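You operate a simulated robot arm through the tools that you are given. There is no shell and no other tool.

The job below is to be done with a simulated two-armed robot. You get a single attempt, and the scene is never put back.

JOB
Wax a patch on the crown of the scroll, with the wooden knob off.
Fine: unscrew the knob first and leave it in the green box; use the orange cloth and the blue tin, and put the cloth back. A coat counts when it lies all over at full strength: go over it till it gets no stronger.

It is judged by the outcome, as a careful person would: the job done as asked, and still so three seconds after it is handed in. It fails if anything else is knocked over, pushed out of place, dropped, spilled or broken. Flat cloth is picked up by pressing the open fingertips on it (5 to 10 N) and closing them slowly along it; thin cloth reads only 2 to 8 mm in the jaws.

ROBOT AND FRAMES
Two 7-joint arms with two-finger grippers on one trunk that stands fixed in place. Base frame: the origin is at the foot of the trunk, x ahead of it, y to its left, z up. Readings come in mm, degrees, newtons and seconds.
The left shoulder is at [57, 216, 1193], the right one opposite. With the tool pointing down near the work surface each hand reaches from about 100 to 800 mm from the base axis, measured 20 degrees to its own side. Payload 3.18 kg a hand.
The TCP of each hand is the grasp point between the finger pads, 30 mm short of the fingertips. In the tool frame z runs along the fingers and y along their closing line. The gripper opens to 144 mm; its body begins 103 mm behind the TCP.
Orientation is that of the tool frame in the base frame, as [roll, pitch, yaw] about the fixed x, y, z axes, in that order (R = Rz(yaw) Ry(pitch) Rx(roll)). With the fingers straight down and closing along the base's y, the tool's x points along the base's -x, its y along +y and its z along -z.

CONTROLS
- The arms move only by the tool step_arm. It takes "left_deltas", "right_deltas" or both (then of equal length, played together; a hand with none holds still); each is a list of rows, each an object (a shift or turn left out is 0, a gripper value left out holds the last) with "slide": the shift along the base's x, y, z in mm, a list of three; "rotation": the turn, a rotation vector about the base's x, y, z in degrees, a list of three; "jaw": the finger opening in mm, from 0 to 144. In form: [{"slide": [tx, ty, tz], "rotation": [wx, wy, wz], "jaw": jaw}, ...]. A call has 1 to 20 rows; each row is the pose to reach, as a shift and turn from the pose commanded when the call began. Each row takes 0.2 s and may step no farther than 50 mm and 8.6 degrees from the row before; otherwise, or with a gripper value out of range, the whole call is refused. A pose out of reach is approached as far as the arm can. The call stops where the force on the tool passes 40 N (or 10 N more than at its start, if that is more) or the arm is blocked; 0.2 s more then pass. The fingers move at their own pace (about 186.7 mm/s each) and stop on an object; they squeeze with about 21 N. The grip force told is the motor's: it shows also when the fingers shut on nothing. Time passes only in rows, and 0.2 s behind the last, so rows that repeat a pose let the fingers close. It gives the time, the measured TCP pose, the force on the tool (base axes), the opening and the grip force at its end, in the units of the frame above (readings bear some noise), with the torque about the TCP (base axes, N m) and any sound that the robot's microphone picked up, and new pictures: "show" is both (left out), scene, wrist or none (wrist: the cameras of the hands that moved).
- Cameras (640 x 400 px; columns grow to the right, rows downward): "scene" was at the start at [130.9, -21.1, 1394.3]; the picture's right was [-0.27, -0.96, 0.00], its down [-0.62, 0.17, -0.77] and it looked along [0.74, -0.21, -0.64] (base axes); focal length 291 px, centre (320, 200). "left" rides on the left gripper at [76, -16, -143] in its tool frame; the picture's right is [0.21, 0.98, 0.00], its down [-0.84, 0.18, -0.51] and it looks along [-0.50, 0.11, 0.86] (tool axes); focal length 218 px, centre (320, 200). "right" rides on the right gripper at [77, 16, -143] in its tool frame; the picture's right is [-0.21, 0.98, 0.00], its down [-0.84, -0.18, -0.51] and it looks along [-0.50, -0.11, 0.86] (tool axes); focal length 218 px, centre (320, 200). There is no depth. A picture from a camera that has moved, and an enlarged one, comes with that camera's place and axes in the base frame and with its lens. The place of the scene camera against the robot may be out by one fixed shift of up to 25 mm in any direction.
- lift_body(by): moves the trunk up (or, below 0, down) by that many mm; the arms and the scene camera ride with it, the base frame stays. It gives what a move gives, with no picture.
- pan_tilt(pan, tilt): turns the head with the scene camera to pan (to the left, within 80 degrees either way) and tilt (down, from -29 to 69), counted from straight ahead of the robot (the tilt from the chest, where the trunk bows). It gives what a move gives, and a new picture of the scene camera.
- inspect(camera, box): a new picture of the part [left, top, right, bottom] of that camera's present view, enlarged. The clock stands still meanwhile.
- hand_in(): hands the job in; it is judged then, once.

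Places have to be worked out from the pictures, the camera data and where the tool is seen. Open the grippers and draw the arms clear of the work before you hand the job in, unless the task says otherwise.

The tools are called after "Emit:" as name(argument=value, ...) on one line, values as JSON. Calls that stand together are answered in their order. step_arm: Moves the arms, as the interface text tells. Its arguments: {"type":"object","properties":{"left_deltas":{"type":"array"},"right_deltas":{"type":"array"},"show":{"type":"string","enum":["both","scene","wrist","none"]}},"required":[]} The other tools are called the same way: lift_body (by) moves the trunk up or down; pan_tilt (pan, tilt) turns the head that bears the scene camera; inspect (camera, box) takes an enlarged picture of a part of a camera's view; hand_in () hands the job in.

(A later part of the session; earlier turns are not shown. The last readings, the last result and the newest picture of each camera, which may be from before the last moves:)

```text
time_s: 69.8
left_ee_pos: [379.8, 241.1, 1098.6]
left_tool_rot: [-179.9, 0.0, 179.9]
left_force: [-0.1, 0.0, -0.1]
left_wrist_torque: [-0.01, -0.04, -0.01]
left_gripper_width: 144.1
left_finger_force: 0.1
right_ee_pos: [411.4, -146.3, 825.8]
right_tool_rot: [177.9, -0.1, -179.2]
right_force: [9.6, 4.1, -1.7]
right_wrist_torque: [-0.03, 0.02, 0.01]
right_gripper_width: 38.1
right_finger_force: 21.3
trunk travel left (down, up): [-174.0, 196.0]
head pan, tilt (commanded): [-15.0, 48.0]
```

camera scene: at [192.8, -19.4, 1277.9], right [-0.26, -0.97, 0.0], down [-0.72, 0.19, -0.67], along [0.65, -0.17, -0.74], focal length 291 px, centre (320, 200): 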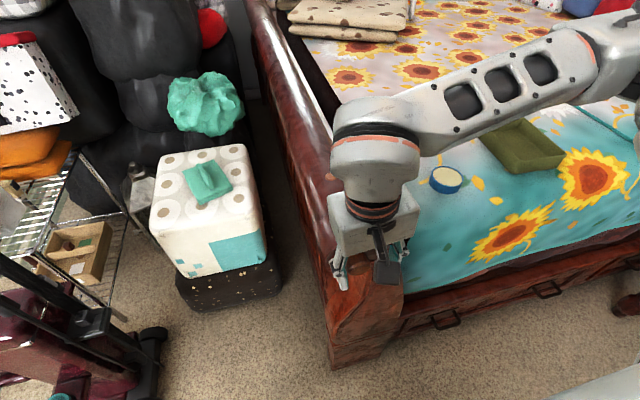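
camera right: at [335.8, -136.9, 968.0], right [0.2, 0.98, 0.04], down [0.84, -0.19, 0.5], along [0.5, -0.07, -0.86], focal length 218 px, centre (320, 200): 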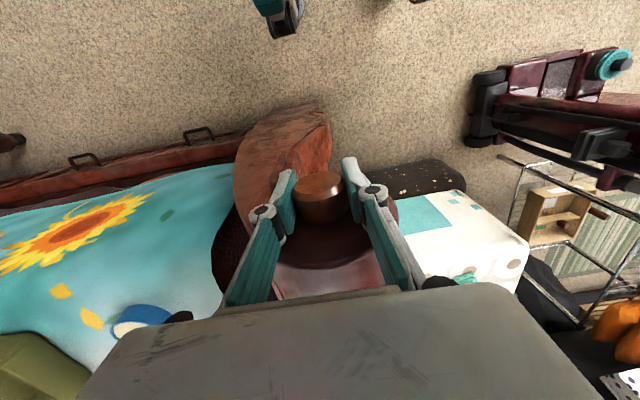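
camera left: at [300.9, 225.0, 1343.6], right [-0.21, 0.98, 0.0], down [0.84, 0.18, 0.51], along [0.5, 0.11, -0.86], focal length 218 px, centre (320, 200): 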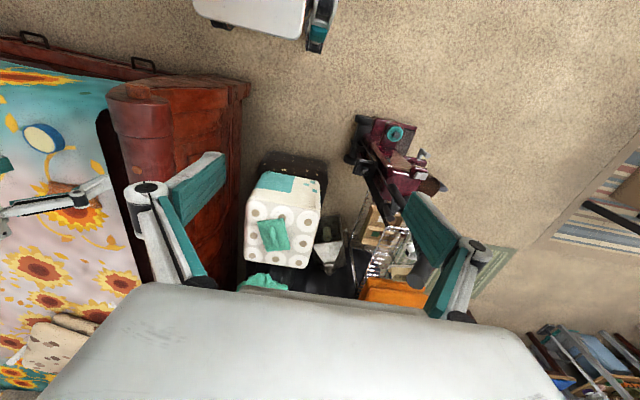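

Still attached (9.6 N on the pull), at about 415° in total. On to the next stroke.

Emit:
step_arm(right_deltas=[{"slide": [1.1, 0, 0], "jaw": 62}, {"slide": [1.1, 0, 0], "jaw": 66, "rotation": [4, 0, 0]}, {"slide": [1.1, -0.1, 0], "rotation": [12, 0, 0]}, {"slide": [1.1, -0.2, 0.1], "rotation": [20, 0, 0]}, {"slide": [1.1, -0.5, 0.1], "rotation": [28, 0, 0]}, {"slide": [1.1, -1.0, 0.2], "rotation": [36, 0, 0]}, {"slide": [1.1, -1.5, 0.2], "rotation": [44, 0, 0]}, {"slide": [1.1, -1.7, 0.2], "rotation": [52, 0, 0]}, {"slide": [1.1, -1.7, 0.2], "rotation": [53, 0, 0], "jaw": 36}, {"slide": [1.1, -1.7, 0.2], "rotation": [53, 0, 0], "jaw": 36}, {"slide": [1.0, -1.6, 0.2], "rotation": [46, 0, 0]}, {"slide": [1.0, -1.3, 0.2], "rotation": [38, 0, 0]}, {"slide": [0.9, -0.9, 0.1], "rotation": [30, 0, 0]}, {"slide": [0.8, -0.4, 0], "rotation": [22, 0, 0]}, {"slide": [0.7, -0.1, 0], "rotation": [14, 0, 0]}, {"slide": [0.7, 0, 0], "rotation": [7, 0, 0]}, {"slide": [0.7, 0, 0], "rotation": [0, 0, 0]}, {"slide": [0, 0, 0], "rotation": [0, 0, 0]}, {"slide": [-0.7, 0, 0], "rotation": [0, 0, 0]}], show="wrist")

```text
time_s: 73.8
left_ee_pos: [378.9, 239.7, 1098.6]
left_tool_rot: [-179.8, 0.0, -180.0]
left_force: [-0.6, 0.3, 1.1]
left_wrist_torque: [-0.04, -0.02, -0.03]
left_gripper_width: 144.0
left_finger_force: 0.1
right_ee_pos: [410.4, -145.3, 825.2]
right_tool_rot: [177.9, 0.2, -179.2]
right_force: [10.3, -2.7, 3.4]
right_wrist_torque: [0.01, -0.03, -0.05]
right_gripper_width: 38.5
right_finger_force: 20.9
trunk travel left (down, up): [-174.0, 196.0]
head pan, tilt (commanded): [-15.0, 48.0]
camera right: at [333.5, -137.0, 968.4], right [0.2, 0.98, 0.04], down [0.84, -0.19, 0.5], along [0.5, -0.07, -0.86], focal length 218 px, centre (320, 200)
```

right: 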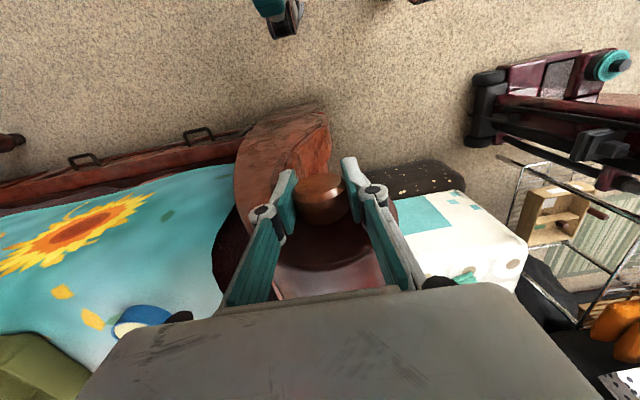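

Still threaded (10 N on the pull), about 470° in total. I repeat.

Emit:
step_arm(right_deltas=[{"slide": [1.2, 0, 0], "jaw": 62}, {"slide": [1.2, 0, 0], "jaw": 66, "rotation": [4, 0, 0]}, {"slide": [1.2, -0.1, 0], "rotation": [12, 0, 0]}, {"slide": [1.2, -0.2, 0.1], "rotation": [20, 0, 0]}, {"slide": [1.2, -0.5, 0.1], "rotation": [28, 0, 0]}, {"slide": [1.2, -1.0, 0.2], "rotation": [36, 0, 0]}, {"slide": [1.2, -1.5, 0.2], "rotation": [44, 0, 0]}, {"slide": [1.2, -1.7, 0.2], "rotation": [52, 0, 0]}, {"slide": [1.2, -1.7, 0.2], "rotation": [53, 0, 0], "jaw": 36}, {"slide": [1.2, -1.7, 0.2], "rotation": [53, 0, 0], "jaw": 36}, {"slide": [1.1, -1.6, 0.2], "rotation": [46, 0, 0]}, {"slide": [1.1, -1.3, 0.2], "rotation": [38, 0, 0]}, {"slide": [1.0, -0.9, 0.1], "rotation": [30, 0, 0]}, {"slide": [0.9, -0.4, 0], "rotation": [22, 0, 0]}, {"slide": [0.8, -0.1, 0], "rotation": [14, 0, 0]}, {"slide": [0.8, 0, 0], "rotation": [7, 0, 0]}, {"slide": [0.8, 0, 0], "rotation": [0, 0, 0]}, {"slide": [0.2, 0, 0], "rotation": [0, 0, 0]}, {"slide": [-0.5, 0, 0], "rotation": [0, 0, 0]}], show="none")

```text
time_s: 77.8
left_ee_pos: [379.5, 239.9, 1097.7]
left_tool_rot: [-179.9, -0.1, -180.0]
left_force: [-0.5, 0.2, -0.9]
left_wrist_torque: [-0.02, -0.01, 0.04]
left_gripper_width: 144.0
left_finger_force: 0.1
right_ee_pos: [409.3, -146.0, 825.5]
right_tool_rot: [177.9, 0.1, -179.4]
right_force: [11.0, -5.6, 4.1]
right_wrist_torque: [-0.04, -0.06, -0.06]
right_gripper_width: 38.5
right_finger_force: 21.2
trunk travel left (down, up): [-174.0, 196.0]
head pan, tilt (commanded): [-15.0, 48.0]
```

Still attached (11 N), about 520° in total. I continue with another stroke of the same form.

Emit:
step_arm(right_deltas=[{"slide": [1.2, 0, 0], "jaw": 62}, {"slide": [1.2, 0, 0], "jaw": 66, "rotation": [4, 0, 0]}, {"slide": [1.2, -0.3, 0.1], "rotation": [12, 0, 0]}, {"slide": [1.2, -0.5, 0.3], "rotation": [20, 0, 0]}, {"slide": [1.2, -0.8, 0.3], "rotation": [28, 0, 0]}, {"slide": [1.2, -1.3, 0.4], "rotation": [36, 0, 0]}, {"slide": [1.2, -1.8, 0.4], "rotation": [44, 0, 0]}, {"slide": [1.2, -2.0, 0.4], "rotation": [52, 0, 0]}, {"slide": [1.2, -2.0, 0.4], "rotation": [53, 0, 0], "jaw": 36}, {"slide": [1.2, -2.0, 0.4], "rotation": [53, 0, 0], "jaw": 36}, {"slide": [1.1, -1.9, 0.4], "rotation": [46, 0, 0]}, {"slide": [1.1, -1.6, 0.4], "rotation": [38, 0, 0]}, {"slide": [1.0, -1.2, 0.3], "rotation": [30, 0, 0]}, {"slide": [0.9, -0.7, 0.2], "rotation": [22, 0, 0]}, {"slide": [0.8, -0.4, 0.2], "rotation": [14, 0, 0]}, {"slide": [0.8, -0.3, 0.2], "rotation": [7, 0, 0]}, {"slide": [0.8, -0.3, 0.2], "rotation": [0, 0, 0]}, {"slide": [0.2, -0.3, 0.2], "rotation": [0, 0, 0]}, {"slide": [-0.5, -0.3, 0.2], "rotation": [0, 0, 0]}], show="none")

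Emit:
inspect(camera="right", box=[260, 150, 380, 270])

```text
time_s: 81.8
left_ee_pos: [379.1, 242.0, 1098.7]
left_tool_rot: [-180.0, 0.0, -180.0]
left_force: [-0.4, -0.2, -0.2]
left_wrist_torque: [0.0, -0.02, -0.01]
left_gripper_width: 144.0
left_finger_force: 0.0
right_ee_pos: [408.7, -146.5, 826.8]
right_tool_rot: [177.8, 0.3, -179.4]
right_force: [12.2, 2.2, 8.8]
right_wrist_torque: [0.0, -0.11, 0.04]
right_gripper_width: 38.1
right_finger_force: 21.0
trunk travel left (down, up): [-174.0, 196.0]
head pan, tilt (commanded): [-15.0, 48.0]
```

```text
3.33 times, centred on (320, 210) of right
camera zoom: at [332.3, -137.3, 968.9], right [0.2, 0.98, 0.04], down [0.84, -0.19, 0.5], along [0.5, -0.07, -0.86], focal length 728 px, centre (320, 167)
```

zoom: 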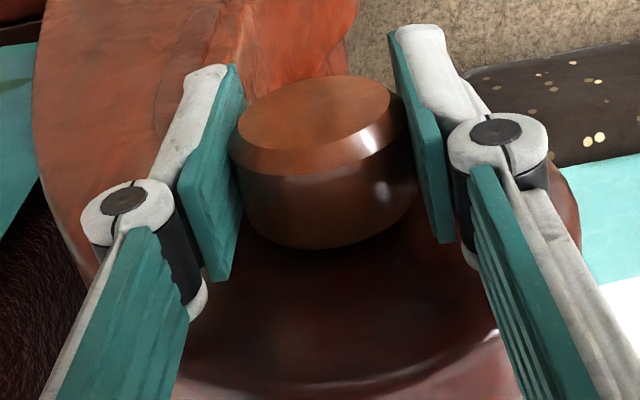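

The knob is now about 3.5 mm out after some 575°, and still threaded (12 N). I carry on, easing the neutral x a little.

Emit:
step_arm(right_deltas=[{"slide": [1.4, 0, 0], "jaw": 62}, {"slide": [1.4, 0, 0.3], "jaw": 66, "rotation": [4, 0, 0]}, {"slide": [1.4, 0, 0.5], "rotation": [12, 0, 0]}, {"slide": [1.4, -0.2, 0.6], "rotation": [20, 0, 0]}, {"slide": [1.4, -0.5, 0.6], "rotation": [28, 0, 0]}, {"slide": [1.4, -1.0, 0.6], "rotation": [36, 0, 0]}, {"slide": [1.4, -1.5, 0.6], "rotation": [44, 0, 0]}, {"slide": [1.4, -1.7, 0.6], "rotation": [52, 0, 0]}, {"slide": [1.4, -1.7, 0.6], "rotation": [53, 0, 0], "jaw": 36}, {"slide": [1.4, -1.7, 0.6], "rotation": [53, 0, 0], "jaw": 36}, {"slide": [1.3, -1.6, 0.6], "rotation": [46, 0, 0]}, {"slide": [1.3, -1.3, 0.6], "rotation": [38, 0, 0]}, {"slide": [1.2, -0.9, 0.5], "rotation": [30, 0, 0]}, {"slide": [1.1, -0.4, 0.4], "rotation": [22, 0, 0]}, {"slide": [1.0, -0.1, 0.4], "rotation": [14, 0, 0]}, {"slide": [1.0, 0, 0.4], "rotation": [7, 0, 0]}, {"slide": [1.0, 0, 0.4], "rotation": [0, 0, 0]}, {"slide": [0.4, 0, 0.4], "rotation": [0, 0, 0]}, {"slide": [-0.3, 0, 0.4], "rotation": [0, 0, 0]}], show="none")

```text
time_s: 85.8
left_ee_pos: [380.1, 241.0, 1098.4]
left_tool_rot: [-179.8, 0.0, 179.9]
left_force: [0.6, 0.1, 0.3]
left_wrist_torque: [0.0, 0.02, 0.0]
left_gripper_width: 143.9
left_finger_force: 0.1
right_ee_pos: [409.6, -144.2, 825.5]
right_tool_rot: [177.9, 0.2, -179.3]
right_force: [12.0, 1.7, 8.8]
right_wrist_torque: [-0.02, -0.11, 0.04]
right_gripper_width: 38.6
right_finger_force: 21.6
trunk travel left (down, up): [-174.0, 196.0]
head pan, tilt (commanded): [-15.0, 48.0]
```

Still attached (12 N), about 630° in total. I go on.

Emit:
step_arm(right_deltas=[{"slide": [1.4, 0, 0], "jaw": 62}, {"slide": [1.4, 0, 0.3], "jaw": 66, "rotation": [4, 0, 0]}, {"slide": [1.4, 0, 0.3], "rotation": [12, 0, 0]}, {"slide": [1.4, -0.2, 0.3], "rotation": [20, 0, 0]}, {"slide": [1.4, -0.5, 0.3], "rotation": [28, 0, 0]}, {"slide": [1.4, -1.0, 0.3], "rotation": [36, 0, 0]}, {"slide": [1.4, -1.5, 0.3], "rotation": [44, 0, 0]}, {"slide": [1.4, -1.7, 0.3], "rotation": [52, 0, 0]}, {"slide": [1.4, -1.7, 0.3], "rotation": [53, 0, 0], "jaw": 36}, {"slide": [1.4, -1.7, 0.3], "rotation": [53, 0, 0], "jaw": 36}, {"slide": [1.3, -1.6, 0.3], "rotation": [46, 0, 0]}, {"slide": [1.3, -1.3, 0.3], "rotation": [38, 0, 0]}, {"slide": [1.2, -0.9, 0.3], "rotation": [30, 0, 0]}, {"slide": [1.1, -0.4, 0.3], "rotation": [22, 0, 0]}, {"slide": [1.0, -0.1, 0.3], "rotation": [14, 0, 0]}, {"slide": [1.0, 0, 0.3], "rotation": [7, 0, 0]}, {"slide": [1.0, 0, 0.3], "rotation": [0, 0, 0]}, {"slide": [0.4, 0, 0.3], "rotation": [0, 0, 0]}, {"slide": [-0.3, 0, 0.3], "rotation": [0, 0, 0]}], show="none")

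```text
time_s: 89.8
left_ee_pos: [379.6, 240.0, 1097.6]
left_tool_rot: [-179.9, -0.1, 179.9]
left_force: [0.1, 0.2, -0.6]
left_wrist_torque: [-0.03, 0.01, 0.04]
left_gripper_width: 144.0
left_finger_force: 0.0
right_ee_pos: [408.3, -146.2, 826.6]
right_tool_rot: [177.9, 0.2, -179.3]
right_force: [15.5, -0.3, 3.5]
right_wrist_torque: [-0.03, -0.05, 0.0]
right_gripper_width: 38.6
right_finger_force: 20.9
trunk travel left (down, up): [-174.0, 196.0]
head pan, tilt (commanded): [-15.0, 48.0]
```

Still threaded (15 N), about 680° in total. I continue with a slightly smaller pull.

Emit:
step_arm(right_deltas=[{"slide": [1.9, 0, 0], "jaw": 62}, {"slide": [1.9, 0, 0], "jaw": 66, "rotation": [4, 0, 0]}, {"slide": [1.9, 0, 0], "rotation": [12, 0, 0]}, {"slide": [1.9, -0.2, 0], "rotation": [20, 0, 0]}, {"slide": [1.9, -0.5, 0.1], "rotation": [28, 0, 0]}, {"slide": [1.9, -1.0, 0.1], "rotation": [36, 0, 0]}, {"slide": [1.9, -1.5, 0.1], "rotation": [44, 0, 0]}, {"slide": [1.9, -1.7, 0.1], "rotation": [52, 0, 0]}, {"slide": [1.9, -1.7, 0.1], "rotation": [53, 0, 0], "jaw": 36}, {"slide": [1.9, -1.7, 0.1], "rotation": [53, 0, 0], "jaw": 36}, {"slide": [1.8, -1.6, 0.1], "rotation": [46, 0, 0]}, {"slide": [1.8, -1.3, 0.1], "rotation": [38, 0, 0]}, {"slide": [1.7, -0.9, 0], "rotation": [30, 0, 0]}, {"slide": [1.6, -0.4, 0], "rotation": [22, 0, 0]}, {"slide": [1.5, -0.1, 0], "rotation": [14, 0, 0]}, {"slide": [1.5, 0, 0], "rotation": [7, 0, 0]}, {"slide": [1.5, 0, 0], "rotation": [0, 0, 0]}, {"slide": [0.8, 0, 0], "rotation": [0, 0, 0]}, {"slide": [0.1, 0, 0], "rotation": [0, 0, 0]}], show="none")

Emit:
inspect(camera="right", box=[260, 150, 380, 270])

```text
time_s: 93.8
left_ee_pos: [379.7, 240.6, 1098.0]
left_tool_rot: [-179.9, 0.0, -179.9]
left_force: [0.1, 0.2, -0.8]
left_wrist_torque: [-0.01, -0.03, -0.04]
left_gripper_width: 144.0
left_finger_force: 0.0
right_ee_pos: [410.4, -145.0, 826.5]
right_tool_rot: [178.0, 0.1, -179.2]
right_force: [11.4, 2.6, 1.2]
right_wrist_torque: [-0.02, -0.05, 0.0]
right_gripper_width: 38.3
right_finger_force: 21.0
trunk travel left (down, up): [-174.0, 196.0]
head pan, tilt (commanded): [-15.0, 48.0]
```

```text
3.33 times, centred on (320, 210) of right
camera zoom: at [333.0, -137.1, 969.4], right [0.2, 0.98, 0.04], down [0.84, -0.19, 0.5], along [0.5, -0.07, -0.86], focal length 728 px, centre (320, 167)
```

zoom: 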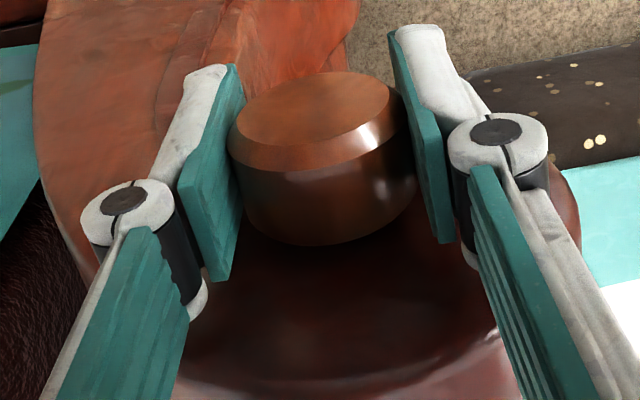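

Still threaded (11 N), about 735° and roughly 4 mm out. I keep going with the same stroke.

Emit:
step_arm(right_deltas=[{"slide": [1.5, 0, 0], "jaw": 62}, {"slide": [1.5, 0, 0], "jaw": 66, "rotation": [4, 0, 0]}, {"slide": [1.5, 0, 0], "rotation": [12, 0, 0]}, {"slide": [1.5, -0.2, 0], "rotation": [20, 0, 0]}, {"slide": [1.5, -0.5, 0.1], "rotation": [28, 0, 0]}, {"slide": [1.5, -1.0, 0.1], "rotation": [36, 0, 0]}, {"slide": [1.5, -1.5, 0.1], "rotation": [44, 0, 0]}, {"slide": [1.5, -1.7, 0.1], "rotation": [52, 0, 0]}, {"slide": [1.5, -1.7, 0.1], "rotation": [53, 0, 0], "jaw": 36}, {"slide": [1.5, -1.7, 0.1], "rotation": [53, 0, 0], "jaw": 36}, {"slide": [1.4, -1.6, 0.1], "rotation": [46, 0, 0]}, {"slide": [1.4, -1.3, 0.1], "rotation": [38, 0, 0]}, {"slide": [1.3, -0.9, 0], "rotation": [30, 0, 0]}, {"slide": [1.2, -0.4, 0], "rotation": [22, 0, 0]}, {"slide": [1.1, -0.1, 0], "rotation": [14, 0, 0]}, {"slide": [1.1, 0, 0], "rotation": [7, 0, 0]}, {"slide": [1.1, 0, 0], "rotation": [0, 0, 0]}, {"slide": [0.4, 0, 0], "rotation": [0, 0, 0]}, {"slide": [-0.3, 0, 0], "rotation": [0, 0, 0]}], show="none")

```text
time_s: 97.8
left_ee_pos: [379.5, 240.6, 1097.9]
left_tool_rot: [-179.9, 0.0, 180.0]
left_force: [0.2, -0.3, -0.7]
left_wrist_torque: [0.0, -0.02, -0.01]
left_gripper_width: 144.1
left_finger_force: 0.0
right_ee_pos: [408.9, -144.4, 825.6]
right_tool_rot: [177.9, 0.1, -179.3]
right_force: [10.1, 1.3, -2.6]
right_wrist_torque: [-0.02, 0.03, -0.01]
right_gripper_width: 38.3
right_finger_force: 20.8
trunk travel left (down, up): [-174.0, 196.0]
head pan, tilt (commanded): [-15.0, 48.0]
```

Still threaded (10 N), about 785°. Next stroke.

Emit:
step_arm(right_deltas=[{"slide": [1.5, 0, 0], "jaw": 62}, {"slide": [1.5, 0, 0], "jaw": 66, "rotation": [4, 0, 0]}, {"slide": [1.5, 0, 0], "rotation": [12, 0, 0]}, {"slide": [1.5, -0.2, 0], "rotation": [20, 0, 0]}, {"slide": [1.5, -0.5, 0.1], "rotation": [28, 0, 0]}, {"slide": [1.5, -1.0, 0.1], "rotation": [36, 0, 0]}, {"slide": [1.5, -1.5, 0.1], "rotation": [44, 0, 0]}, {"slide": [1.5, -1.7, 0.1], "rotation": [52, 0, 0]}, {"slide": [1.5, -1.7, 0.1], "rotation": [53, 0, 0], "jaw": 36}, {"slide": [1.5, -1.7, 0.1], "rotation": [53, 0, 0], "jaw": 36}, {"slide": [1.4, -1.6, 0.1], "rotation": [46, 0, 0]}, {"slide": [1.4, -1.3, 0.1], "rotation": [38, 0, 0]}, {"slide": [1.3, -0.9, 0], "rotation": [30, 0, 0]}, {"slide": [1.2, -0.4, 0], "rotation": [22, 0, 0]}, {"slide": [1.1, -0.1, 0], "rotation": [14, 0, 0]}, {"slide": [1.1, 0, 0], "rotation": [7, 0, 0]}, {"slide": [1.1, 0, 0], "rotation": [0, 0, 0]}, {"slide": [0.4, 0, 0], "rotation": [0, 0, 0]}, {"slide": [-0.3, 0, 0], "rotation": [0, 0, 0]}], show="none")

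```text
time_s: 101.8
left_ee_pos: [380.1, 240.2, 1098.7]
left_tool_rot: [-179.9, 0.0, 179.9]
left_force: [0.1, -0.3, -0.2]
left_wrist_torque: [0.0, -0.01, -0.02]
left_gripper_width: 143.9
left_finger_force: 0.1
right_ee_pos: [409.0, -144.9, 825.0]
right_tool_rot: [178.0, 0.0, -179.3]
right_force: [10.0, -8.2, -3.8]
right_wrist_torque: [-0.01, 0.0, -0.06]
right_gripper_width: 38.3
right_finger_force: 21.0
trunk travel left (down, up): [-174.0, 196.0]
head pan, tilt (commanded): [-15.0, 48.0]
```

Still threaded (10 N), about 840°. I correct the centre by -0.5 mm in y and do another stroke.

Emit:
step_arm(right_deltas=[{"slide": [1.5, -0.3, -0.2], "jaw": 62}, {"slide": [1.5, -0.5, -0.3], "jaw": 66, "rotation": [4, 0, 0]}, {"slide": [1.5, -0.5, -0.3], "rotation": [12, 0, 0]}, {"slide": [1.5, -0.7, -0.3], "rotation": [20, 0, 0]}, {"slide": [1.5, -1.0, -0.2], "rotation": [28, 0, 0]}, {"slide": [1.5, -1.5, -0.2], "rotation": [36, 0, 0]}, {"slide": [1.5, -2.0, -0.2], "rotation": [44, 0, 0]}, {"slide": [1.5, -2.2, -0.2], "rotation": [52, 0, 0]}, {"slide": [1.5, -2.2, -0.2], "rotation": [53, 0, 0], "jaw": 36}, {"slide": [1.5, -2.2, -0.2], "rotation": [53, 0, 0], "jaw": 36}, {"slide": [1.4, -2.1, -0.2], "rotation": [46, 0, 0]}, {"slide": [1.4, -1.8, -0.2], "rotation": [38, 0, 0]}, {"slide": [1.3, -1.4, -0.3], "rotation": [30, 0, 0]}, {"slide": [1.2, -0.9, -0.3], "rotation": [22, 0, 0]}, {"slide": [1.1, -0.6, -0.3], "rotation": [14, 0, 0]}, {"slide": [1.1, -0.5, -0.3], "rotation": [7, 0, 0]}, {"slide": [1.1, -0.5, -0.3], "rotation": [0, 0, 0]}, {"slide": [0.4, -0.5, -0.3], "rotation": [0, 0, 0]}, {"slide": [-0.3, -0.5, -0.3], "rotation": [0, 0, 0]}], show="none")

Emit:
inspect(camera="right", box=[260, 150, 380, 270])

```text
time_s: 105.8
left_ee_pos: [380.0, 241.5, 1099.5]
left_tool_rot: [-180.0, -0.1, 179.9]
left_force: [-0.4, 0.0, 0.2]
left_wrist_torque: [-0.02, -0.04, 0.03]
left_gripper_width: 144.0
left_finger_force: 0.0
right_ee_pos: [407.4, -144.4, 827.1]
right_tool_rot: [177.9, 0.1, -179.3]
right_force: [13.6, -1.2, 1.9]
right_wrist_torque: [0.0, -0.04, 0.0]
right_gripper_width: 38.0
right_finger_force: 21.0
trunk travel left (down, up): [-174.0, 196.0]
head pan, tilt (commanded): [-15.0, 48.0]
```

```text
3.33 times, centred on (320, 210) of right
camera zoom: at [331.2, -137.0, 969.0], right [0.2, 0.98, 0.04], down [0.84, -0.19, 0.5], along [0.5, -0.07, -0.86], focal length 728 px, centre (320, 167)
```

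zoom: 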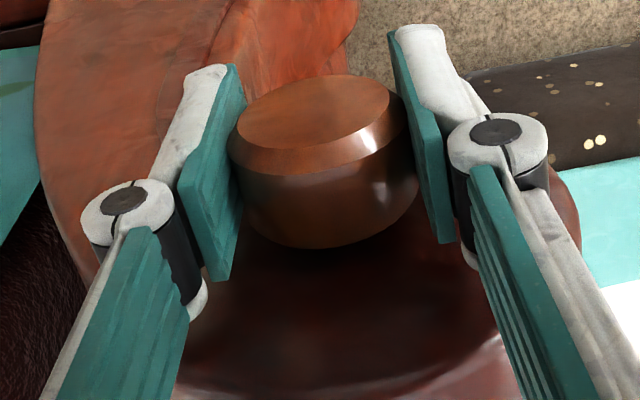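

It is now about 5.5 mm out at some 890°, with shadow opening under the knob, and still threaded (13.6 N). I continue.

Emit:
step_arm(right_deltas=[{"slide": [1.7, 0, 0], "jaw": 62}, {"slide": [1.7, 0, 0], "jaw": 66, "rotation": [4, 0, 0]}, {"slide": [1.7, 0, 0], "rotation": [12, 0, 0]}, {"slide": [1.7, -0.2, 0], "rotation": [20, 0, 0]}, {"slide": [1.7, -0.5, 0.1], "rotation": [28, 0, 0]}, {"slide": [1.7, -1.0, 0.1], "rotation": [36, 0, 0]}, {"slide": [1.7, -1.5, 0.1], "rotation": [44, 0, 0]}, {"slide": [1.7, -1.7, 0.1], "rotation": [52, 0, 0]}, {"slide": [1.7, -1.7, 0.1], "rotation": [53, 0, 0], "jaw": 36}, {"slide": [1.7, -1.7, 0.1], "rotation": [53, 0, 0], "jaw": 36}, {"slide": [1.6, -1.6, 0.1], "rotation": [46, 0, 0]}, {"slide": [1.6, -1.3, 0.1], "rotation": [38, 0, 0]}, {"slide": [1.5, -0.9, 0], "rotation": [30, 0, 0]}, {"slide": [1.4, -0.4, 0], "rotation": [22, 0, 0]}, {"slide": [1.3, -0.1, 0], "rotation": [14, 0, 0]}, {"slide": [1.3, 0, 0], "rotation": [7, 0, 0]}, {"slide": [1.3, 0, 0], "rotation": [0, 0, 0]}, {"slide": [0.6, 0, 0], "rotation": [0, 0, 0]}, {"slide": [-0.1, 0, 0], "rotation": [0, 0, 0]}], show="none")

```text
time_s: 109.8
left_ee_pos: [378.3, 240.9, 1099.2]
left_tool_rot: [-179.9, 0.0, -180.0]
left_force: [-0.4, 1.2, -0.4]
left_wrist_torque: [-0.01, -0.03, -0.03]
left_gripper_width: 144.1
left_finger_force: 0.0
right_ee_pos: [408.2, -145.2, 826.6]
right_tool_rot: [177.9, 0.3, -179.3]
right_force: [12.8, 1.6, 9.7]
right_wrist_torque: [-0.01, -0.1, -0.01]
right_gripper_width: 38.5
right_finger_force: 21.7
trunk travel left (down, up): [-174.0, 196.0]
head pan, tilt (commanded): [-15.0, 48.0]
```

Still threaded (12.8 N), about 945°. Another stroke.

Emit:
step_arm(right_deltas=[{"slide": [1.6, 0, 0.3], "jaw": 62}, {"slide": [1.6, 0, 0.5], "jaw": 66, "rotation": [4, 0, 0]}, {"slide": [1.6, 0, 0.5], "rotation": [12, 0, 0]}, {"slide": [1.6, -0.2, 0.5], "rotation": [20, 0, 0]}, {"slide": [1.6, -0.5, 0.5], "rotation": [28, 0, 0]}, {"slide": [1.6, -1.0, 0.5], "rotation": [36, 0, 0]}, {"slide": [1.6, -1.5, 0.5], "rotation": [44, 0, 0]}, {"slide": [1.6, -1.7, 0.5], "rotation": [52, 0, 0]}, {"slide": [1.6, -1.7, 0.5], "rotation": [53, 0, 0], "jaw": 36}, {"slide": [1.6, -1.7, 0.5], "rotation": [53, 0, 0], "jaw": 36}, {"slide": [1.5, -1.6, 0.5], "rotation": [46, 0, 0]}, {"slide": [1.5, -1.3, 0.5], "rotation": [38, 0, 0]}, {"slide": [1.4, -0.9, 0.4], "rotation": [30, 0, 0]}, {"slide": [1.3, -0.4, 0.4], "rotation": [22, 0, 0]}, {"slide": [1.2, -0.1, 0.4], "rotation": [14, 0, 0]}, {"slide": [1.2, 0, 0.4], "rotation": [7, 0, 0]}, {"slide": [1.2, 0, 0.4], "rotation": [0, 0, 0]}, {"slide": [0.5, 0, 0.4], "rotation": [0, 0, 0]}, {"slide": [-0.2, 0, 0.4], "rotation": [0, 0, 0]}], show="none")

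```text
time_s: 113.8
left_ee_pos: [380.1, 240.4, 1097.2]
left_tool_rot: [-179.8, 0.1, 180.0]
left_force: [0.1, 0.1, 0.4]
left_wrist_torque: [0.02, -0.01, 0.01]
left_gripper_width: 143.8
left_finger_force: 0.0
right_ee_pos: [408.8, -144.1, 828.0]
right_tool_rot: [177.8, 0.1, -179.3]
right_force: [17.7, -1.0, 3.1]
right_wrist_torque: [-0.03, -0.09, -0.02]
right_gripper_width: 38.5
right_finger_force: 21.1
trunk travel left (down, up): [-174.0, 196.0]
head pan, tilt (commanded): [-15.0, 48.0]
```

Still threaded (17.7 N), about 1000°. I ease the x pull a bit more and repeat.

Emit:
step_arm(right_deltas=[{"slide": [2.2, 0, 0], "jaw": 62}, {"slide": [2.2, 0, 0], "jaw": 66, "rotation": [4, 0, 0]}, {"slide": [2.2, 0, 0], "rotation": [12, 0, 0]}, {"slide": [2.2, -0.2, 0], "rotation": [20, 0, 0]}, {"slide": [2.2, -0.5, 0.1], "rotation": [28, 0, 0]}, {"slide": [2.2, -1.0, 0.1], "rotation": [36, 0, 0]}, {"slide": [2.2, -1.5, 0.1], "rotation": [44, 0, 0]}, {"slide": [2.2, -1.7, 0.1], "rotation": [52, 0, 0]}, {"slide": [2.2, -1.7, 0.1], "rotation": [53, 0, 0], "jaw": 36}, {"slide": [2.2, -1.7, 0.1], "rotation": [53, 0, 0], "jaw": 36}, {"slide": [2.1, -1.6, 0.1], "rotation": [46, 0, 0]}, {"slide": [2.1, -1.3, 0.1], "rotation": [38, 0, 0]}, {"slide": [2.0, -0.9, 0], "rotation": [30, 0, 0]}, {"slide": [1.9, -0.4, 0], "rotation": [22, 0, 0]}, {"slide": [1.8, -0.1, 0], "rotation": [14, 0, 0]}, {"slide": [1.8, 0, 0], "rotation": [7, 0, 0]}, {"slide": [1.8, 0, 0], "rotation": [0, 0, 0]}, {"slide": [1.1, 0, 0], "rotation": [0, 0, 0]}, {"slide": [0.4, 0, 0], "rotation": [0, 0, 0]}], show="none")

Emit:
inspect(camera="right", box=[260, 150, 380, 270])

```text
time_s: 117.8
left_ee_pos: [380.0, 240.8, 1097.8]
left_tool_rot: [-179.9, 0.0, 180.0]
left_force: [0.3, 0.5, 0.2]
left_wrist_torque: [-0.01, 0.02, 0.03]
left_gripper_width: 143.9
left_finger_force: 0.1
right_ee_pos: [407.4, -145.7, 827.1]
right_tool_rot: [177.9, 0.2, -179.2]
right_force: [3.5, 11.5, -5.3]
right_wrist_torque: [0.02, 0.1, 0.06]
right_gripper_width: 38.7
right_finger_force: 21.3
trunk travel left (down, up): [-174.0, 196.0]
head pan, tilt (commanded): [-15.0, 48.0]
```

```text
3.33 times, centred on (320, 210) of right
camera zoom: at [331.5, -137.6, 970.4], right [0.19, 0.98, 0.04], down [0.84, -0.19, 0.5], along [0.5, -0.07, -0.86], focal length 728 px, centre (320, 167)
```

zoom: 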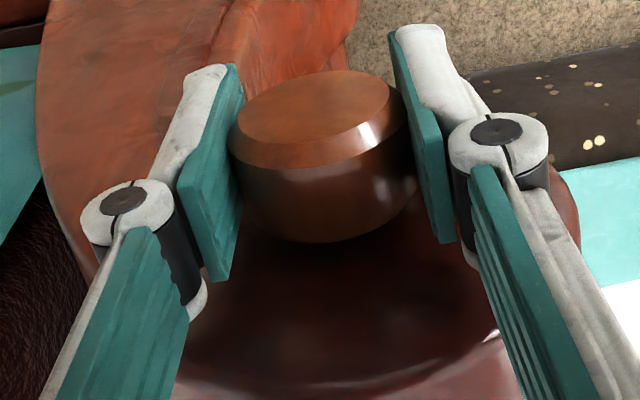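

The x force is only 3.5 N this time, so it may be loose. I pull a further 1.5 mm to test before opening.

Emit:
step_arm(right_deltas=[{"slide": [-0.8, 0.5, -0.2]}, {"slide": [-1.5, 0.8, -0.4]}, {"slide": [-1.5, 0.8, -0.4]}], show="none")

```text
time_s: 118.6
left_ee_pos: [379.3, 240.3, 1099.5]
left_tool_rot: [-179.8, 0.0, -180.0]
left_force: [0.4, -0.4, -0.3]
left_wrist_torque: [0.02, 0.02, 0.01]
left_gripper_width: 144.0
left_finger_force: 0.0
right_ee_pos: [408.8, -144.6, 827.4]
right_tool_rot: [177.9, 0.1, -179.3]
right_force: [17.9, 5.1, -1.8]
right_wrist_torque: [-0.03, -0.01, -0.1]
right_gripper_width: 38.2
right_finger_force: 20.9
trunk travel left (down, up): [-174.0, 196.0]
head pan, tilt (commanded): [-15.0, 48.0]
```

Still attached (18 N), about 1050°. I continue ratcheting.

Emit:
step_arm(right_deltas=[{"slide": [2.0, 0, 0], "jaw": 62}, {"slide": [2.0, 0, 0], "jaw": 66, "rotation": [4, 0, 0]}, {"slide": [2.0, 0, 0], "rotation": [12, 0, 0]}, {"slide": [2.0, -0.2, 0], "rotation": [20, 0, 0]}, {"slide": [2.0, -0.5, 0.1], "rotation": [28, 0, 0]}, {"slide": [2.0, -1.0, 0.1], "rotation": [36, 0, 0]}, {"slide": [2.0, -1.5, 0.1], "rotation": [44, 0, 0]}, {"slide": [2.0, -1.7, 0.1], "rotation": [52, 0, 0]}, {"slide": [2.0, -1.7, 0.1], "rotation": [53, 0, 0], "jaw": 36}, {"slide": [2.0, -1.7, 0.1], "rotation": [53, 0, 0], "jaw": 36}, {"slide": [1.9, -1.6, 0.1], "rotation": [46, 0, 0]}, {"slide": [1.9, -1.3, 0.1], "rotation": [38, 0, 0]}, {"slide": [1.8, -0.9, 0], "rotation": [30, 0, 0]}, {"slide": [1.7, -0.4, 0], "rotation": [22, 0, 0]}, {"slide": [1.6, -0.1, 0], "rotation": [14, 0, 0]}, {"slide": [1.6, 0, 0], "rotation": [7, 0, 0]}, {"slide": [1.6, 0, 0], "rotation": [0, 0, 0]}, {"slide": [0.8, 0, 0], "rotation": [0, 0, 0]}, {"slide": [0, 0, 0], "rotation": [0, 0, 0]}], show="none")

```text
time_s: 122.6
left_ee_pos: [380.0, 240.4, 1097.5]
left_tool_rot: [-179.9, -0.1, -180.0]
left_force: [0.3, 0.0, 1.0]
left_wrist_torque: [0.0, -0.01, -0.02]
left_gripper_width: 144.0
left_finger_force: 0.1
right_ee_pos: [408.0, -145.9, 826.4]
right_tool_rot: [177.9, 0.2, -179.4]
right_force: [15.1, -3.2, -1.9]
right_wrist_torque: [0.01, 0.03, -0.02]
right_gripper_width: 38.3
right_finger_force: 20.9
trunk travel left (down, up): [-174.0, 196.0]
head pan, tilt (commanded): [-15.0, 48.0]
```

Still attached (15 N), about 1105°. Next stroke.

Emit:
step_arm(right_deltas=[{"slide": [1.8, 0, 0], "jaw": 62}, {"slide": [1.8, 0, 0], "jaw": 66, "rotation": [4, 0, 0]}, {"slide": [1.8, 0, 0], "rotation": [12, 0, 0]}, {"slide": [1.8, -0.2, 0], "rotation": [20, 0, 0]}, {"slide": [1.8, -0.5, 0.1], "rotation": [28, 0, 0]}, {"slide": [1.8, -1.0, 0.1], "rotation": [36, 0, 0]}, {"slide": [1.8, -1.5, 0.1], "rotation": [44, 0, 0]}, {"slide": [1.8, -1.7, 0.1], "rotation": [52, 0, 0]}, {"slide": [1.8, -1.7, 0.1], "rotation": [53, 0, 0], "jaw": 36}, {"slide": [1.8, -1.7, 0.1], "rotation": [53, 0, 0], "jaw": 36}, {"slide": [1.7, -1.6, 0.1], "rotation": [46, 0, 0]}, {"slide": [1.7, -1.3, 0.1], "rotation": [38, 0, 0]}, {"slide": [1.6, -0.9, 0], "rotation": [30, 0, 0]}, {"slide": [1.5, -0.4, 0], "rotation": [22, 0, 0]}, {"slide": [1.4, -0.1, 0], "rotation": [14, 0, 0]}, {"slide": [1.4, 0, 0], "rotation": [7, 0, 0]}, {"slide": [1.4, 0, 0], "rotation": [0, 0, 0]}, {"slide": [0.6, 0, 0], "rotation": [0, 0, 0]}, {"slide": [-0.2, 0, 0], "rotation": [0, 0, 0]}], show="none")

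Emit:
inspect(camera="right", box=[260, 150, 380, 270])

```text
time_s: 126.6
left_ee_pos: [380.2, 241.0, 1098.3]
left_tool_rot: [-179.9, 0.0, -179.9]
left_force: [0.8, 0.2, 0.0]
left_wrist_torque: [-0.04, 0.02, -0.03]
left_gripper_width: 144.1
left_finger_force: 0.0
right_ee_pos: [406.9, -144.3, 825.6]
right_tool_rot: [177.9, 0.2, -179.4]
right_force: [16.1, -2.0, -1.2]
right_wrist_torque: [-0.05, -0.01, 0.02]
right_gripper_width: 38.7
right_finger_force: 20.9
trunk travel left (down, up): [-174.0, 196.0]
head pan, tilt (commanded): [-15.0, 48.0]
```

```text
3.33 times, centred on (320, 210) of right
camera zoom: at [329.8, -137.1, 968.6], right [0.2, 0.98, 0.04], down [0.84, -0.19, 0.5], along [0.5, -0.07, -0.86], focal length 728 px, centre (320, 167)
```

zoom: 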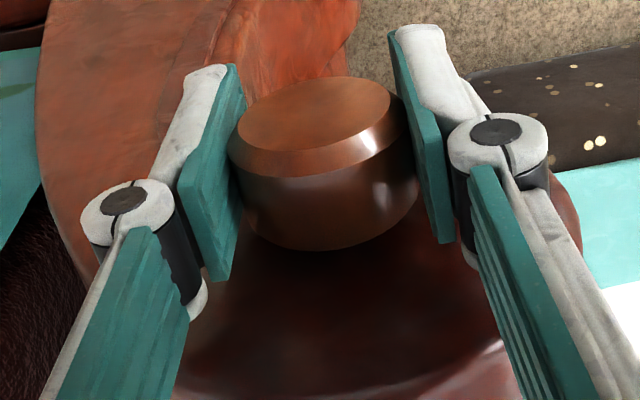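

It is now about 7 mm out at some 1160° and still threaded (16 N). I continue.

Emit:
step_arm(right_deltas=[{"slide": [1.9, 0, 0], "jaw": 62}, {"slide": [1.9, 0, 0], "jaw": 66, "rotation": [4, 0, 0]}, {"slide": [1.9, 0, 0], "rotation": [12, 0, 0]}, {"slide": [1.9, -0.2, 0], "rotation": [20, 0, 0]}, {"slide": [1.9, -0.5, 0.1], "rotation": [28, 0, 0]}, {"slide": [1.9, -1.0, 0.1], "rotation": [36, 0, 0]}, {"slide": [1.9, -1.5, 0.1], "rotation": [44, 0, 0]}, {"slide": [1.9, -1.7, 0.1], "rotation": [52, 0, 0]}, {"slide": [1.9, -1.7, 0.1], "rotation": [53, 0, 0], "jaw": 36}, {"slide": [1.9, -1.7, 0.1], "rotation": [53, 0, 0], "jaw": 36}, {"slide": [1.8, -1.6, 0.1], "rotation": [46, 0, 0]}, {"slide": [1.8, -1.3, 0.1], "rotation": [38, 0, 0]}, {"slide": [1.7, -0.9, 0], "rotation": [30, 0, 0]}, {"slide": [1.6, -0.4, 0], "rotation": [22, 0, 0]}, {"slide": [1.5, -0.1, 0], "rotation": [14, 0, 0]}, {"slide": [1.5, 0, 0], "rotation": [7, 0, 0]}, {"slide": [1.5, 0, 0], "rotation": [0, 0, 0]}, {"slide": [0.8, 0, 0], "rotation": [0, 0, 0]}, {"slide": [0, 0, 0], "rotation": [0, 0, 0]}], show="none")

```text
time_s: 130.6
left_ee_pos: [380.3, 241.4, 1098.2]
left_tool_rot: [-179.9, 0.0, 180.0]
left_force: [-0.1, 0.2, 0.5]
left_wrist_torque: [-0.02, -0.01, 0.02]
left_gripper_width: 143.8
left_finger_force: 0.2
right_ee_pos: [405.9, -145.2, 824.4]
right_tool_rot: [177.9, -0.1, -179.3]
right_force: [8.8, 0.0, -4.9]
right_wrist_torque: [-0.05, 0.09, -0.03]
right_gripper_width: 38.4
right_finger_force: 21.0
trunk travel left (down, up): [-174.0, 196.0]
head pan, tilt (commanded): [-15.0, 48.0]
```

Still attached (8.8 N), about 1210°. Next stroke, with a little more pull at the end.

Emit:
step_arm(right_deltas=[{"slide": [1.2, 0, 0], "jaw": 62}, {"slide": [1.2, 0, 0], "jaw": 66, "rotation": [4, 0, 0]}, {"slide": [1.2, 0, 0], "rotation": [12, 0, 0]}, {"slide": [1.2, -0.2, 0], "rotation": [20, 0, 0]}, {"slide": [1.2, -0.5, 0.1], "rotation": [28, 0, 0]}, {"slide": [1.2, -1.0, 0.1], "rotation": [36, 0, 0]}, {"slide": [1.2, -1.5, 0.1], "rotation": [44, 0, 0]}, {"slide": [1.2, -1.7, 0.1], "rotation": [52, 0, 0]}, {"slide": [1.2, -1.7, 0.1], "rotation": [53, 0, 0], "jaw": 36}, {"slide": [1.2, -1.7, 0.1], "rotation": [53, 0, 0], "jaw": 36}, {"slide": [1.1, -1.6, 0.1], "rotation": [46, 0, 0]}, {"slide": [1.1, -1.3, 0.1], "rotation": [38, 0, 0]}, {"slide": [1.0, -0.9, 0], "rotation": [30, 0, 0]}, {"slide": [0.9, -0.4, 0], "rotation": [22, 0, 0]}, {"slide": [0.8, -0.1, 0], "rotation": [14, 0, 0]}, {"slide": [0.8, 0, 0], "rotation": [7, 0, 0]}, {"slide": [0.8, 0, 0], "rotation": [0, 0, 0]}, {"slide": [0, 0, 0], "rotation": [0, 0, 0]}, {"slide": [-0.8, 0, 0], "rotation": [0, 0, 0]}], show="none")

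```text
time_s: 134.6
left_ee_pos: [378.6, 240.7, 1098.7]
left_tool_rot: [-179.9, 0.1, 179.9]
left_force: [0.1, -0.8, -0.4]
left_wrist_torque: [-0.01, -0.01, -0.02]
left_gripper_width: 144.0
left_finger_force: 0.0
right_ee_pos: [406.4, -145.3, 825.8]
right_tool_rot: [177.9, 0.1, -179.2]
right_force: [10.8, -1.8, 1.3]
right_wrist_torque: [0.01, -0.06, 0.0]
right_gripper_width: 38.5
right_finger_force: 20.8
trunk travel left (down, up): [-174.0, 196.0]
head pan, tilt (commanded): [-15.0, 48.0]
```

Still attached (10.8 N), about 1265°. Next stroke.

Emit:
step_arm(right_deltas=[{"slide": [1.4, 0, 0], "jaw": 62}, {"slide": [1.4, 0, 0], "jaw": 66, "rotation": [4, 0, 0]}, {"slide": [1.4, 0, 0], "rotation": [12, 0, 0]}, {"slide": [1.4, -0.2, 0], "rotation": [20, 0, 0]}, {"slide": [1.4, -0.5, 0.1], "rotation": [28, 0, 0]}, {"slide": [1.4, -1.0, 0.1], "rotation": [36, 0, 0]}, {"slide": [1.4, -1.5, 0.1], "rotation": [44, 0, 0]}, {"slide": [1.4, -1.7, 0.1], "rotation": [52, 0, 0]}, {"slide": [1.4, -1.7, 0.1], "rotation": [53, 0, 0], "jaw": 36}, {"slide": [1.4, -1.7, 0.1], "rotation": [53, 0, 0], "jaw": 36}, {"slide": [1.3, -1.6, 0.1], "rotation": [46, 0, 0]}, {"slide": [1.3, -1.3, 0.1], "rotation": [38, 0, 0]}, {"slide": [1.2, -0.9, 0], "rotation": [30, 0, 0]}, {"slide": [1.1, -0.4, 0], "rotation": [22, 0, 0]}, {"slide": [1.0, -0.1, 0], "rotation": [14, 0, 0]}, {"slide": [1.0, 0, 0], "rotation": [7, 0, 0]}, {"slide": [1.0, 0, 0], "rotation": [0, 0, 0]}, {"slide": [0.2, 0, 0], "rotation": [0, 0, 0]}, {"slide": [-0.6, 0, 0], "rotation": [0, 0, 0]}], show="none")

Emit:
inspect(camera="right", box=[260, 150, 380, 270])

```text
time_s: 138.6
left_ee_pos: [379.2, 240.8, 1098.7]
left_tool_rot: [-179.9, 0.0, -180.0]
left_force: [-0.1, -0.4, -0.2]
left_wrist_torque: [-0.02, -0.02, -0.05]
left_gripper_width: 143.9
left_finger_force: 0.0
right_ee_pos: [405.9, -144.3, 825.7]
right_tool_rot: [177.9, 0.2, -179.2]
right_force: [9.6, 1.2, 2.3]
right_wrist_torque: [-0.02, -0.05, 0.04]
right_gripper_width: 38.4
right_finger_force: 21.3
trunk travel left (down, up): [-174.0, 196.0]
head pan, tilt (commanded): [-15.0, 48.0]
```

```text
3.33 times, centred on (320, 210) of right
camera zoom: at [327.9, -137.3, 969.2], right [0.2, 0.98, 0.04], down [0.84, -0.19, 0.5], along [0.5, -0.07, -0.86], focal length 728 px, centre (320, 167)
```

zoom: 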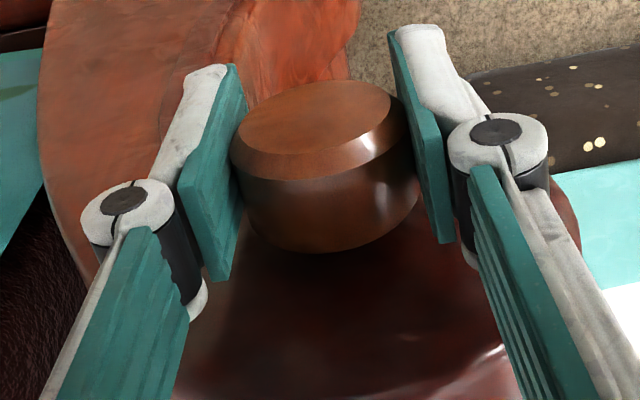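

About 8 mm out at some 1320°, still threaded (9.6 N). I continue.

Emit:
step_arm(right_deltas=[{"slide": [1.3, 0, 0], "jaw": 62}, {"slide": [1.3, 0, 0], "jaw": 66, "rotation": [4, 0, 0]}, {"slide": [1.3, 0, 0], "rotation": [12, 0, 0]}, {"slide": [1.3, -0.2, 0], "rotation": [20, 0, 0]}, {"slide": [1.3, -0.5, 0.1], "rotation": [28, 0, 0]}, {"slide": [1.3, -1.0, 0.1], "rotation": [36, 0, 0]}, {"slide": [1.3, -1.5, 0.1], "rotation": [44, 0, 0]}, {"slide": [1.3, -1.7, 0.1], "rotation": [52, 0, 0]}, {"slide": [1.3, -1.7, 0.1], "rotation": [53, 0, 0], "jaw": 36}, {"slide": [1.3, -1.7, 0.1], "rotation": [53, 0, 0], "jaw": 36}, {"slide": [1.2, -1.6, 0.1], "rotation": [46, 0, 0]}, {"slide": [1.2, -1.3, 0.1], "rotation": [38, 0, 0]}, {"slide": [1.1, -0.9, 0], "rotation": [30, 0, 0]}, {"slide": [1.0, -0.4, 0], "rotation": [22, 0, 0]}, {"slide": [0.9, -0.1, 0], "rotation": [14, 0, 0]}, {"slide": [0.9, 0, 0], "rotation": [7, 0, 0]}, {"slide": [0.9, 0, 0], "rotation": [0, 0, 0]}, {"slide": [0.1, 0, 0], "rotation": [0, 0, 0]}, {"slide": [-0.7, 0, 0], "rotation": [0, 0, 0]}], show="none")

```text
time_s: 142.6
left_ee_pos: [378.4, 240.3, 1098.0]
left_tool_rot: [-179.8, -0.1, 179.9]
left_force: [-0.5, 0.3, 0.8]
left_wrist_torque: [-0.01, 0.04, -0.04]
left_gripper_width: 144.0
left_finger_force: 0.0
right_ee_pos: [403.0, -143.8, 826.7]
right_tool_rot: [178.0, -0.1, -179.3]
right_force: [-1.0, 0.6, 0.3]
right_wrist_torque: [0.02, 0.01, -0.01]
right_gripper_width: 38.3
right_finger_force: 21.3
trunk travel left (down, up): [-174.0, 196.0]
head pan, tilt (commanded): [-15.0, 48.0]
```

The pull now gives no force at all (-1 N), so the knob may be free. I draw it gently 6 mm outward, still gripped, to see.

Emit:
step_arm(right_deltas=[{"slide": [-1.5, 0, 0]}, {"slide": [-3, 0, 0]}, {"slide": [-4.5, 0, 0]}, {"slide": [-6, 0, 0]}], show="wrist")

```text
time_s: 143.6
left_ee_pos: [379.0, 240.4, 1099.0]
left_tool_rot: [-179.9, 0.0, -180.0]
left_force: [0.1, -0.9, 0.5]
left_wrist_torque: [0.0, 0.02, -0.02]
left_gripper_width: 143.9
left_finger_force: 0.0
right_ee_pos: [398.6, -145.2, 826.3]
right_tool_rot: [177.9, 0.0, -179.3]
right_force: [-0.7, 0.7, 0.0]
right_wrist_torque: [-0.01, -0.02, 0.01]
right_gripper_width: 38.4
right_finger_force: 20.2
trunk travel left (down, up): [-174.0, 196.0]
head pan, tilt (commanded): [-15.0, 48.0]
camera right: at [320.8, -136.9, 970.0], right [0.2, 0.98, 0.04], down [0.84, -0.19, 0.5], along [0.5, -0.07, -0.86], focal length 218 px, centre (320, 200)
```

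right: 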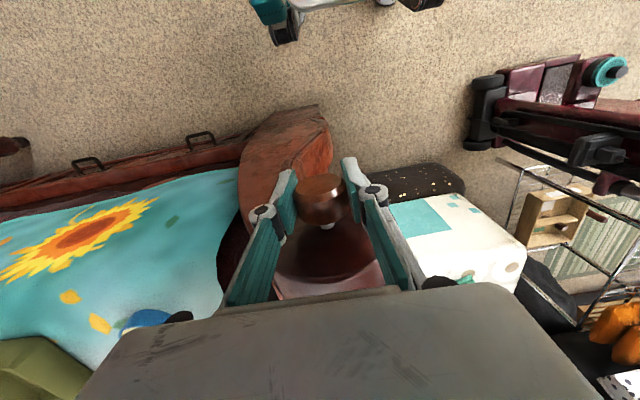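

The knob has come free with the hand and a small stud shows behind it. I pull it out another 30 mm and look closely.

Emit:
step_arm(right_deltas=[{"slide": [-8, 0, 0]}, {"slide": [-16, 0, 0]}, {"slide": [-24, 0, 0]}, {"slide": [-30, 0, 0]}], show="both")

Emit:
inspect(camera="right", box=[260, 150, 380, 270])

```text
time_s: 144.6
left_ee_pos: [378.0, 240.8, 1098.2]
left_tool_rot: [-179.9, 0.0, -180.0]
left_force: [-0.1, -0.2, -0.2]
left_wrist_torque: [-0.02, 0.06, 0.01]
left_gripper_width: 143.7
left_finger_force: 0.0
right_ee_pos: [366.6, -146.0, 826.1]
right_tool_rot: [177.9, 0.0, -179.3]
right_force: [-0.6, -0.1, 0.8]
right_wrist_torque: [-0.01, 0.0, -0.03]
right_gripper_width: 38.6
right_finger_force: 21.4
trunk travel left (down, up): [-174.0, 196.0]
head pan, tilt (commanded): [-15.0, 48.0]
camera scene: at [193.2, -18.7, 1277.8], right [-0.26, -0.97, 0.0], down [-0.72, 0.19, -0.67], along [0.65, -0.17, -0.74], focal length 291 px, centre (320, 200)
camera right: at [290.6, -138.1, 969.3], right [0.2, 0.98, 0.04], down [0.84, -0.19, 0.5], along [0.5, -0.07, -0.86], focal length 218 px, centre (320, 200)
```

scene: 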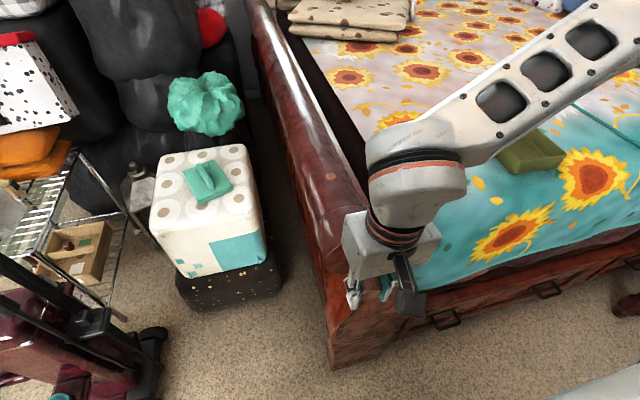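
right: 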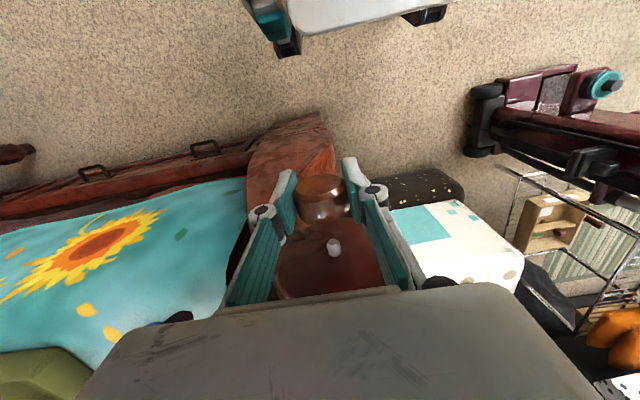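

```text
3.33 times, centred on (320, 210) of right
camera zoom: at [290.6, -138.1, 969.3], right [0.2, 0.98, 0.04], down [0.84, -0.19, 0.5], along [0.5, -0.07, -0.86], focal length 728 px, centre (320, 167)
```

zoom: 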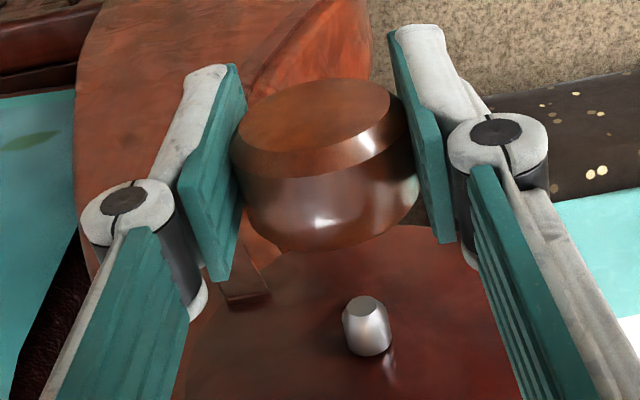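

The knob is off in the hand, leaving a bare metal stud on the scroll. I lift it clear and carry it to the right over the bed, well above everything, toward the green box.

Emit:
step_arm(right_deltas=[{"slide": [-3, 0, 30]}, {"slide": [-3, 0, 65]}, {"slide": [0, -20, 100]}, {"slide": [15, -55, 125]}, {"slide": [30, -95, 145]}, {"slide": [50, -135, 150]}, {"slide": [70, -175, 150]}, {"slide": [90, -215, 150]}, {"slide": [110, -255, 150]}, {"slide": [130, -295, 150]}, {"slide": [140, -330, 150]}], show="both")

```text
time_s: 147.0
left_ee_pos: [379.4, 240.2, 1099.9]
left_tool_rot: [-179.9, 0.1, 179.9]
left_force: [-0.1, 0.2, 1.1]
left_wrist_torque: [0.04, 0.03, 0.05]
left_gripper_width: 143.9
left_finger_force: 0.2
right_ee_pos: [479.1, -404.1, 973.2]
right_tool_rot: [177.9, 0.0, -179.3]
right_force: [-0.1, -0.2, 0.1]
right_wrist_torque: [0.06, 0.0, -0.01]
right_gripper_width: 38.6
right_finger_force: 20.8
right hand out of reach, approached as far as the arm can: row 10, 11
trunk travel left (down, up): [-174.0, 196.0]
head pan, tilt (commanded): [-15.0, 48.0]
camera scene: at [193.3, -19.3, 1277.8], right [-0.26, -0.97, 0.0], down [-0.72, 0.19, -0.67], along [0.65, -0.17, -0.74], focal length 291 px, centre (320, 200)
camera right: at [401.0, -396.4, 1116.6], right [0.2, 0.98, 0.04], down [0.84, -0.19, 0.5], along [0.5, -0.07, -0.86], focal length 218 px, centre (320, 200)
```

scene: 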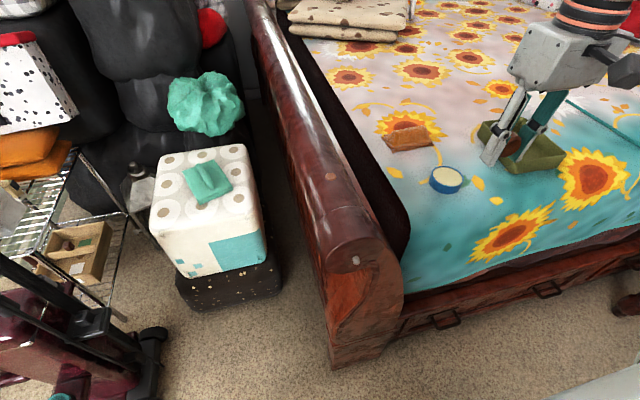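
right: 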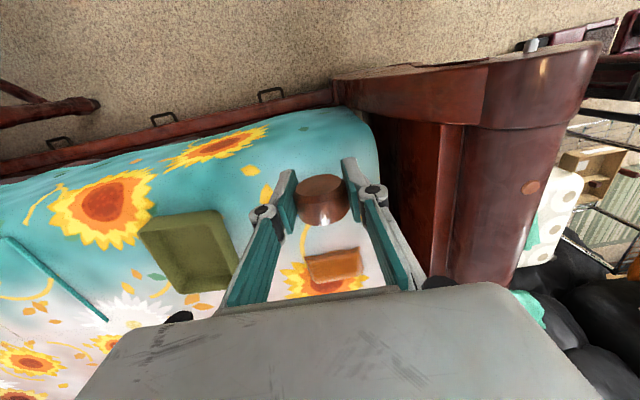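

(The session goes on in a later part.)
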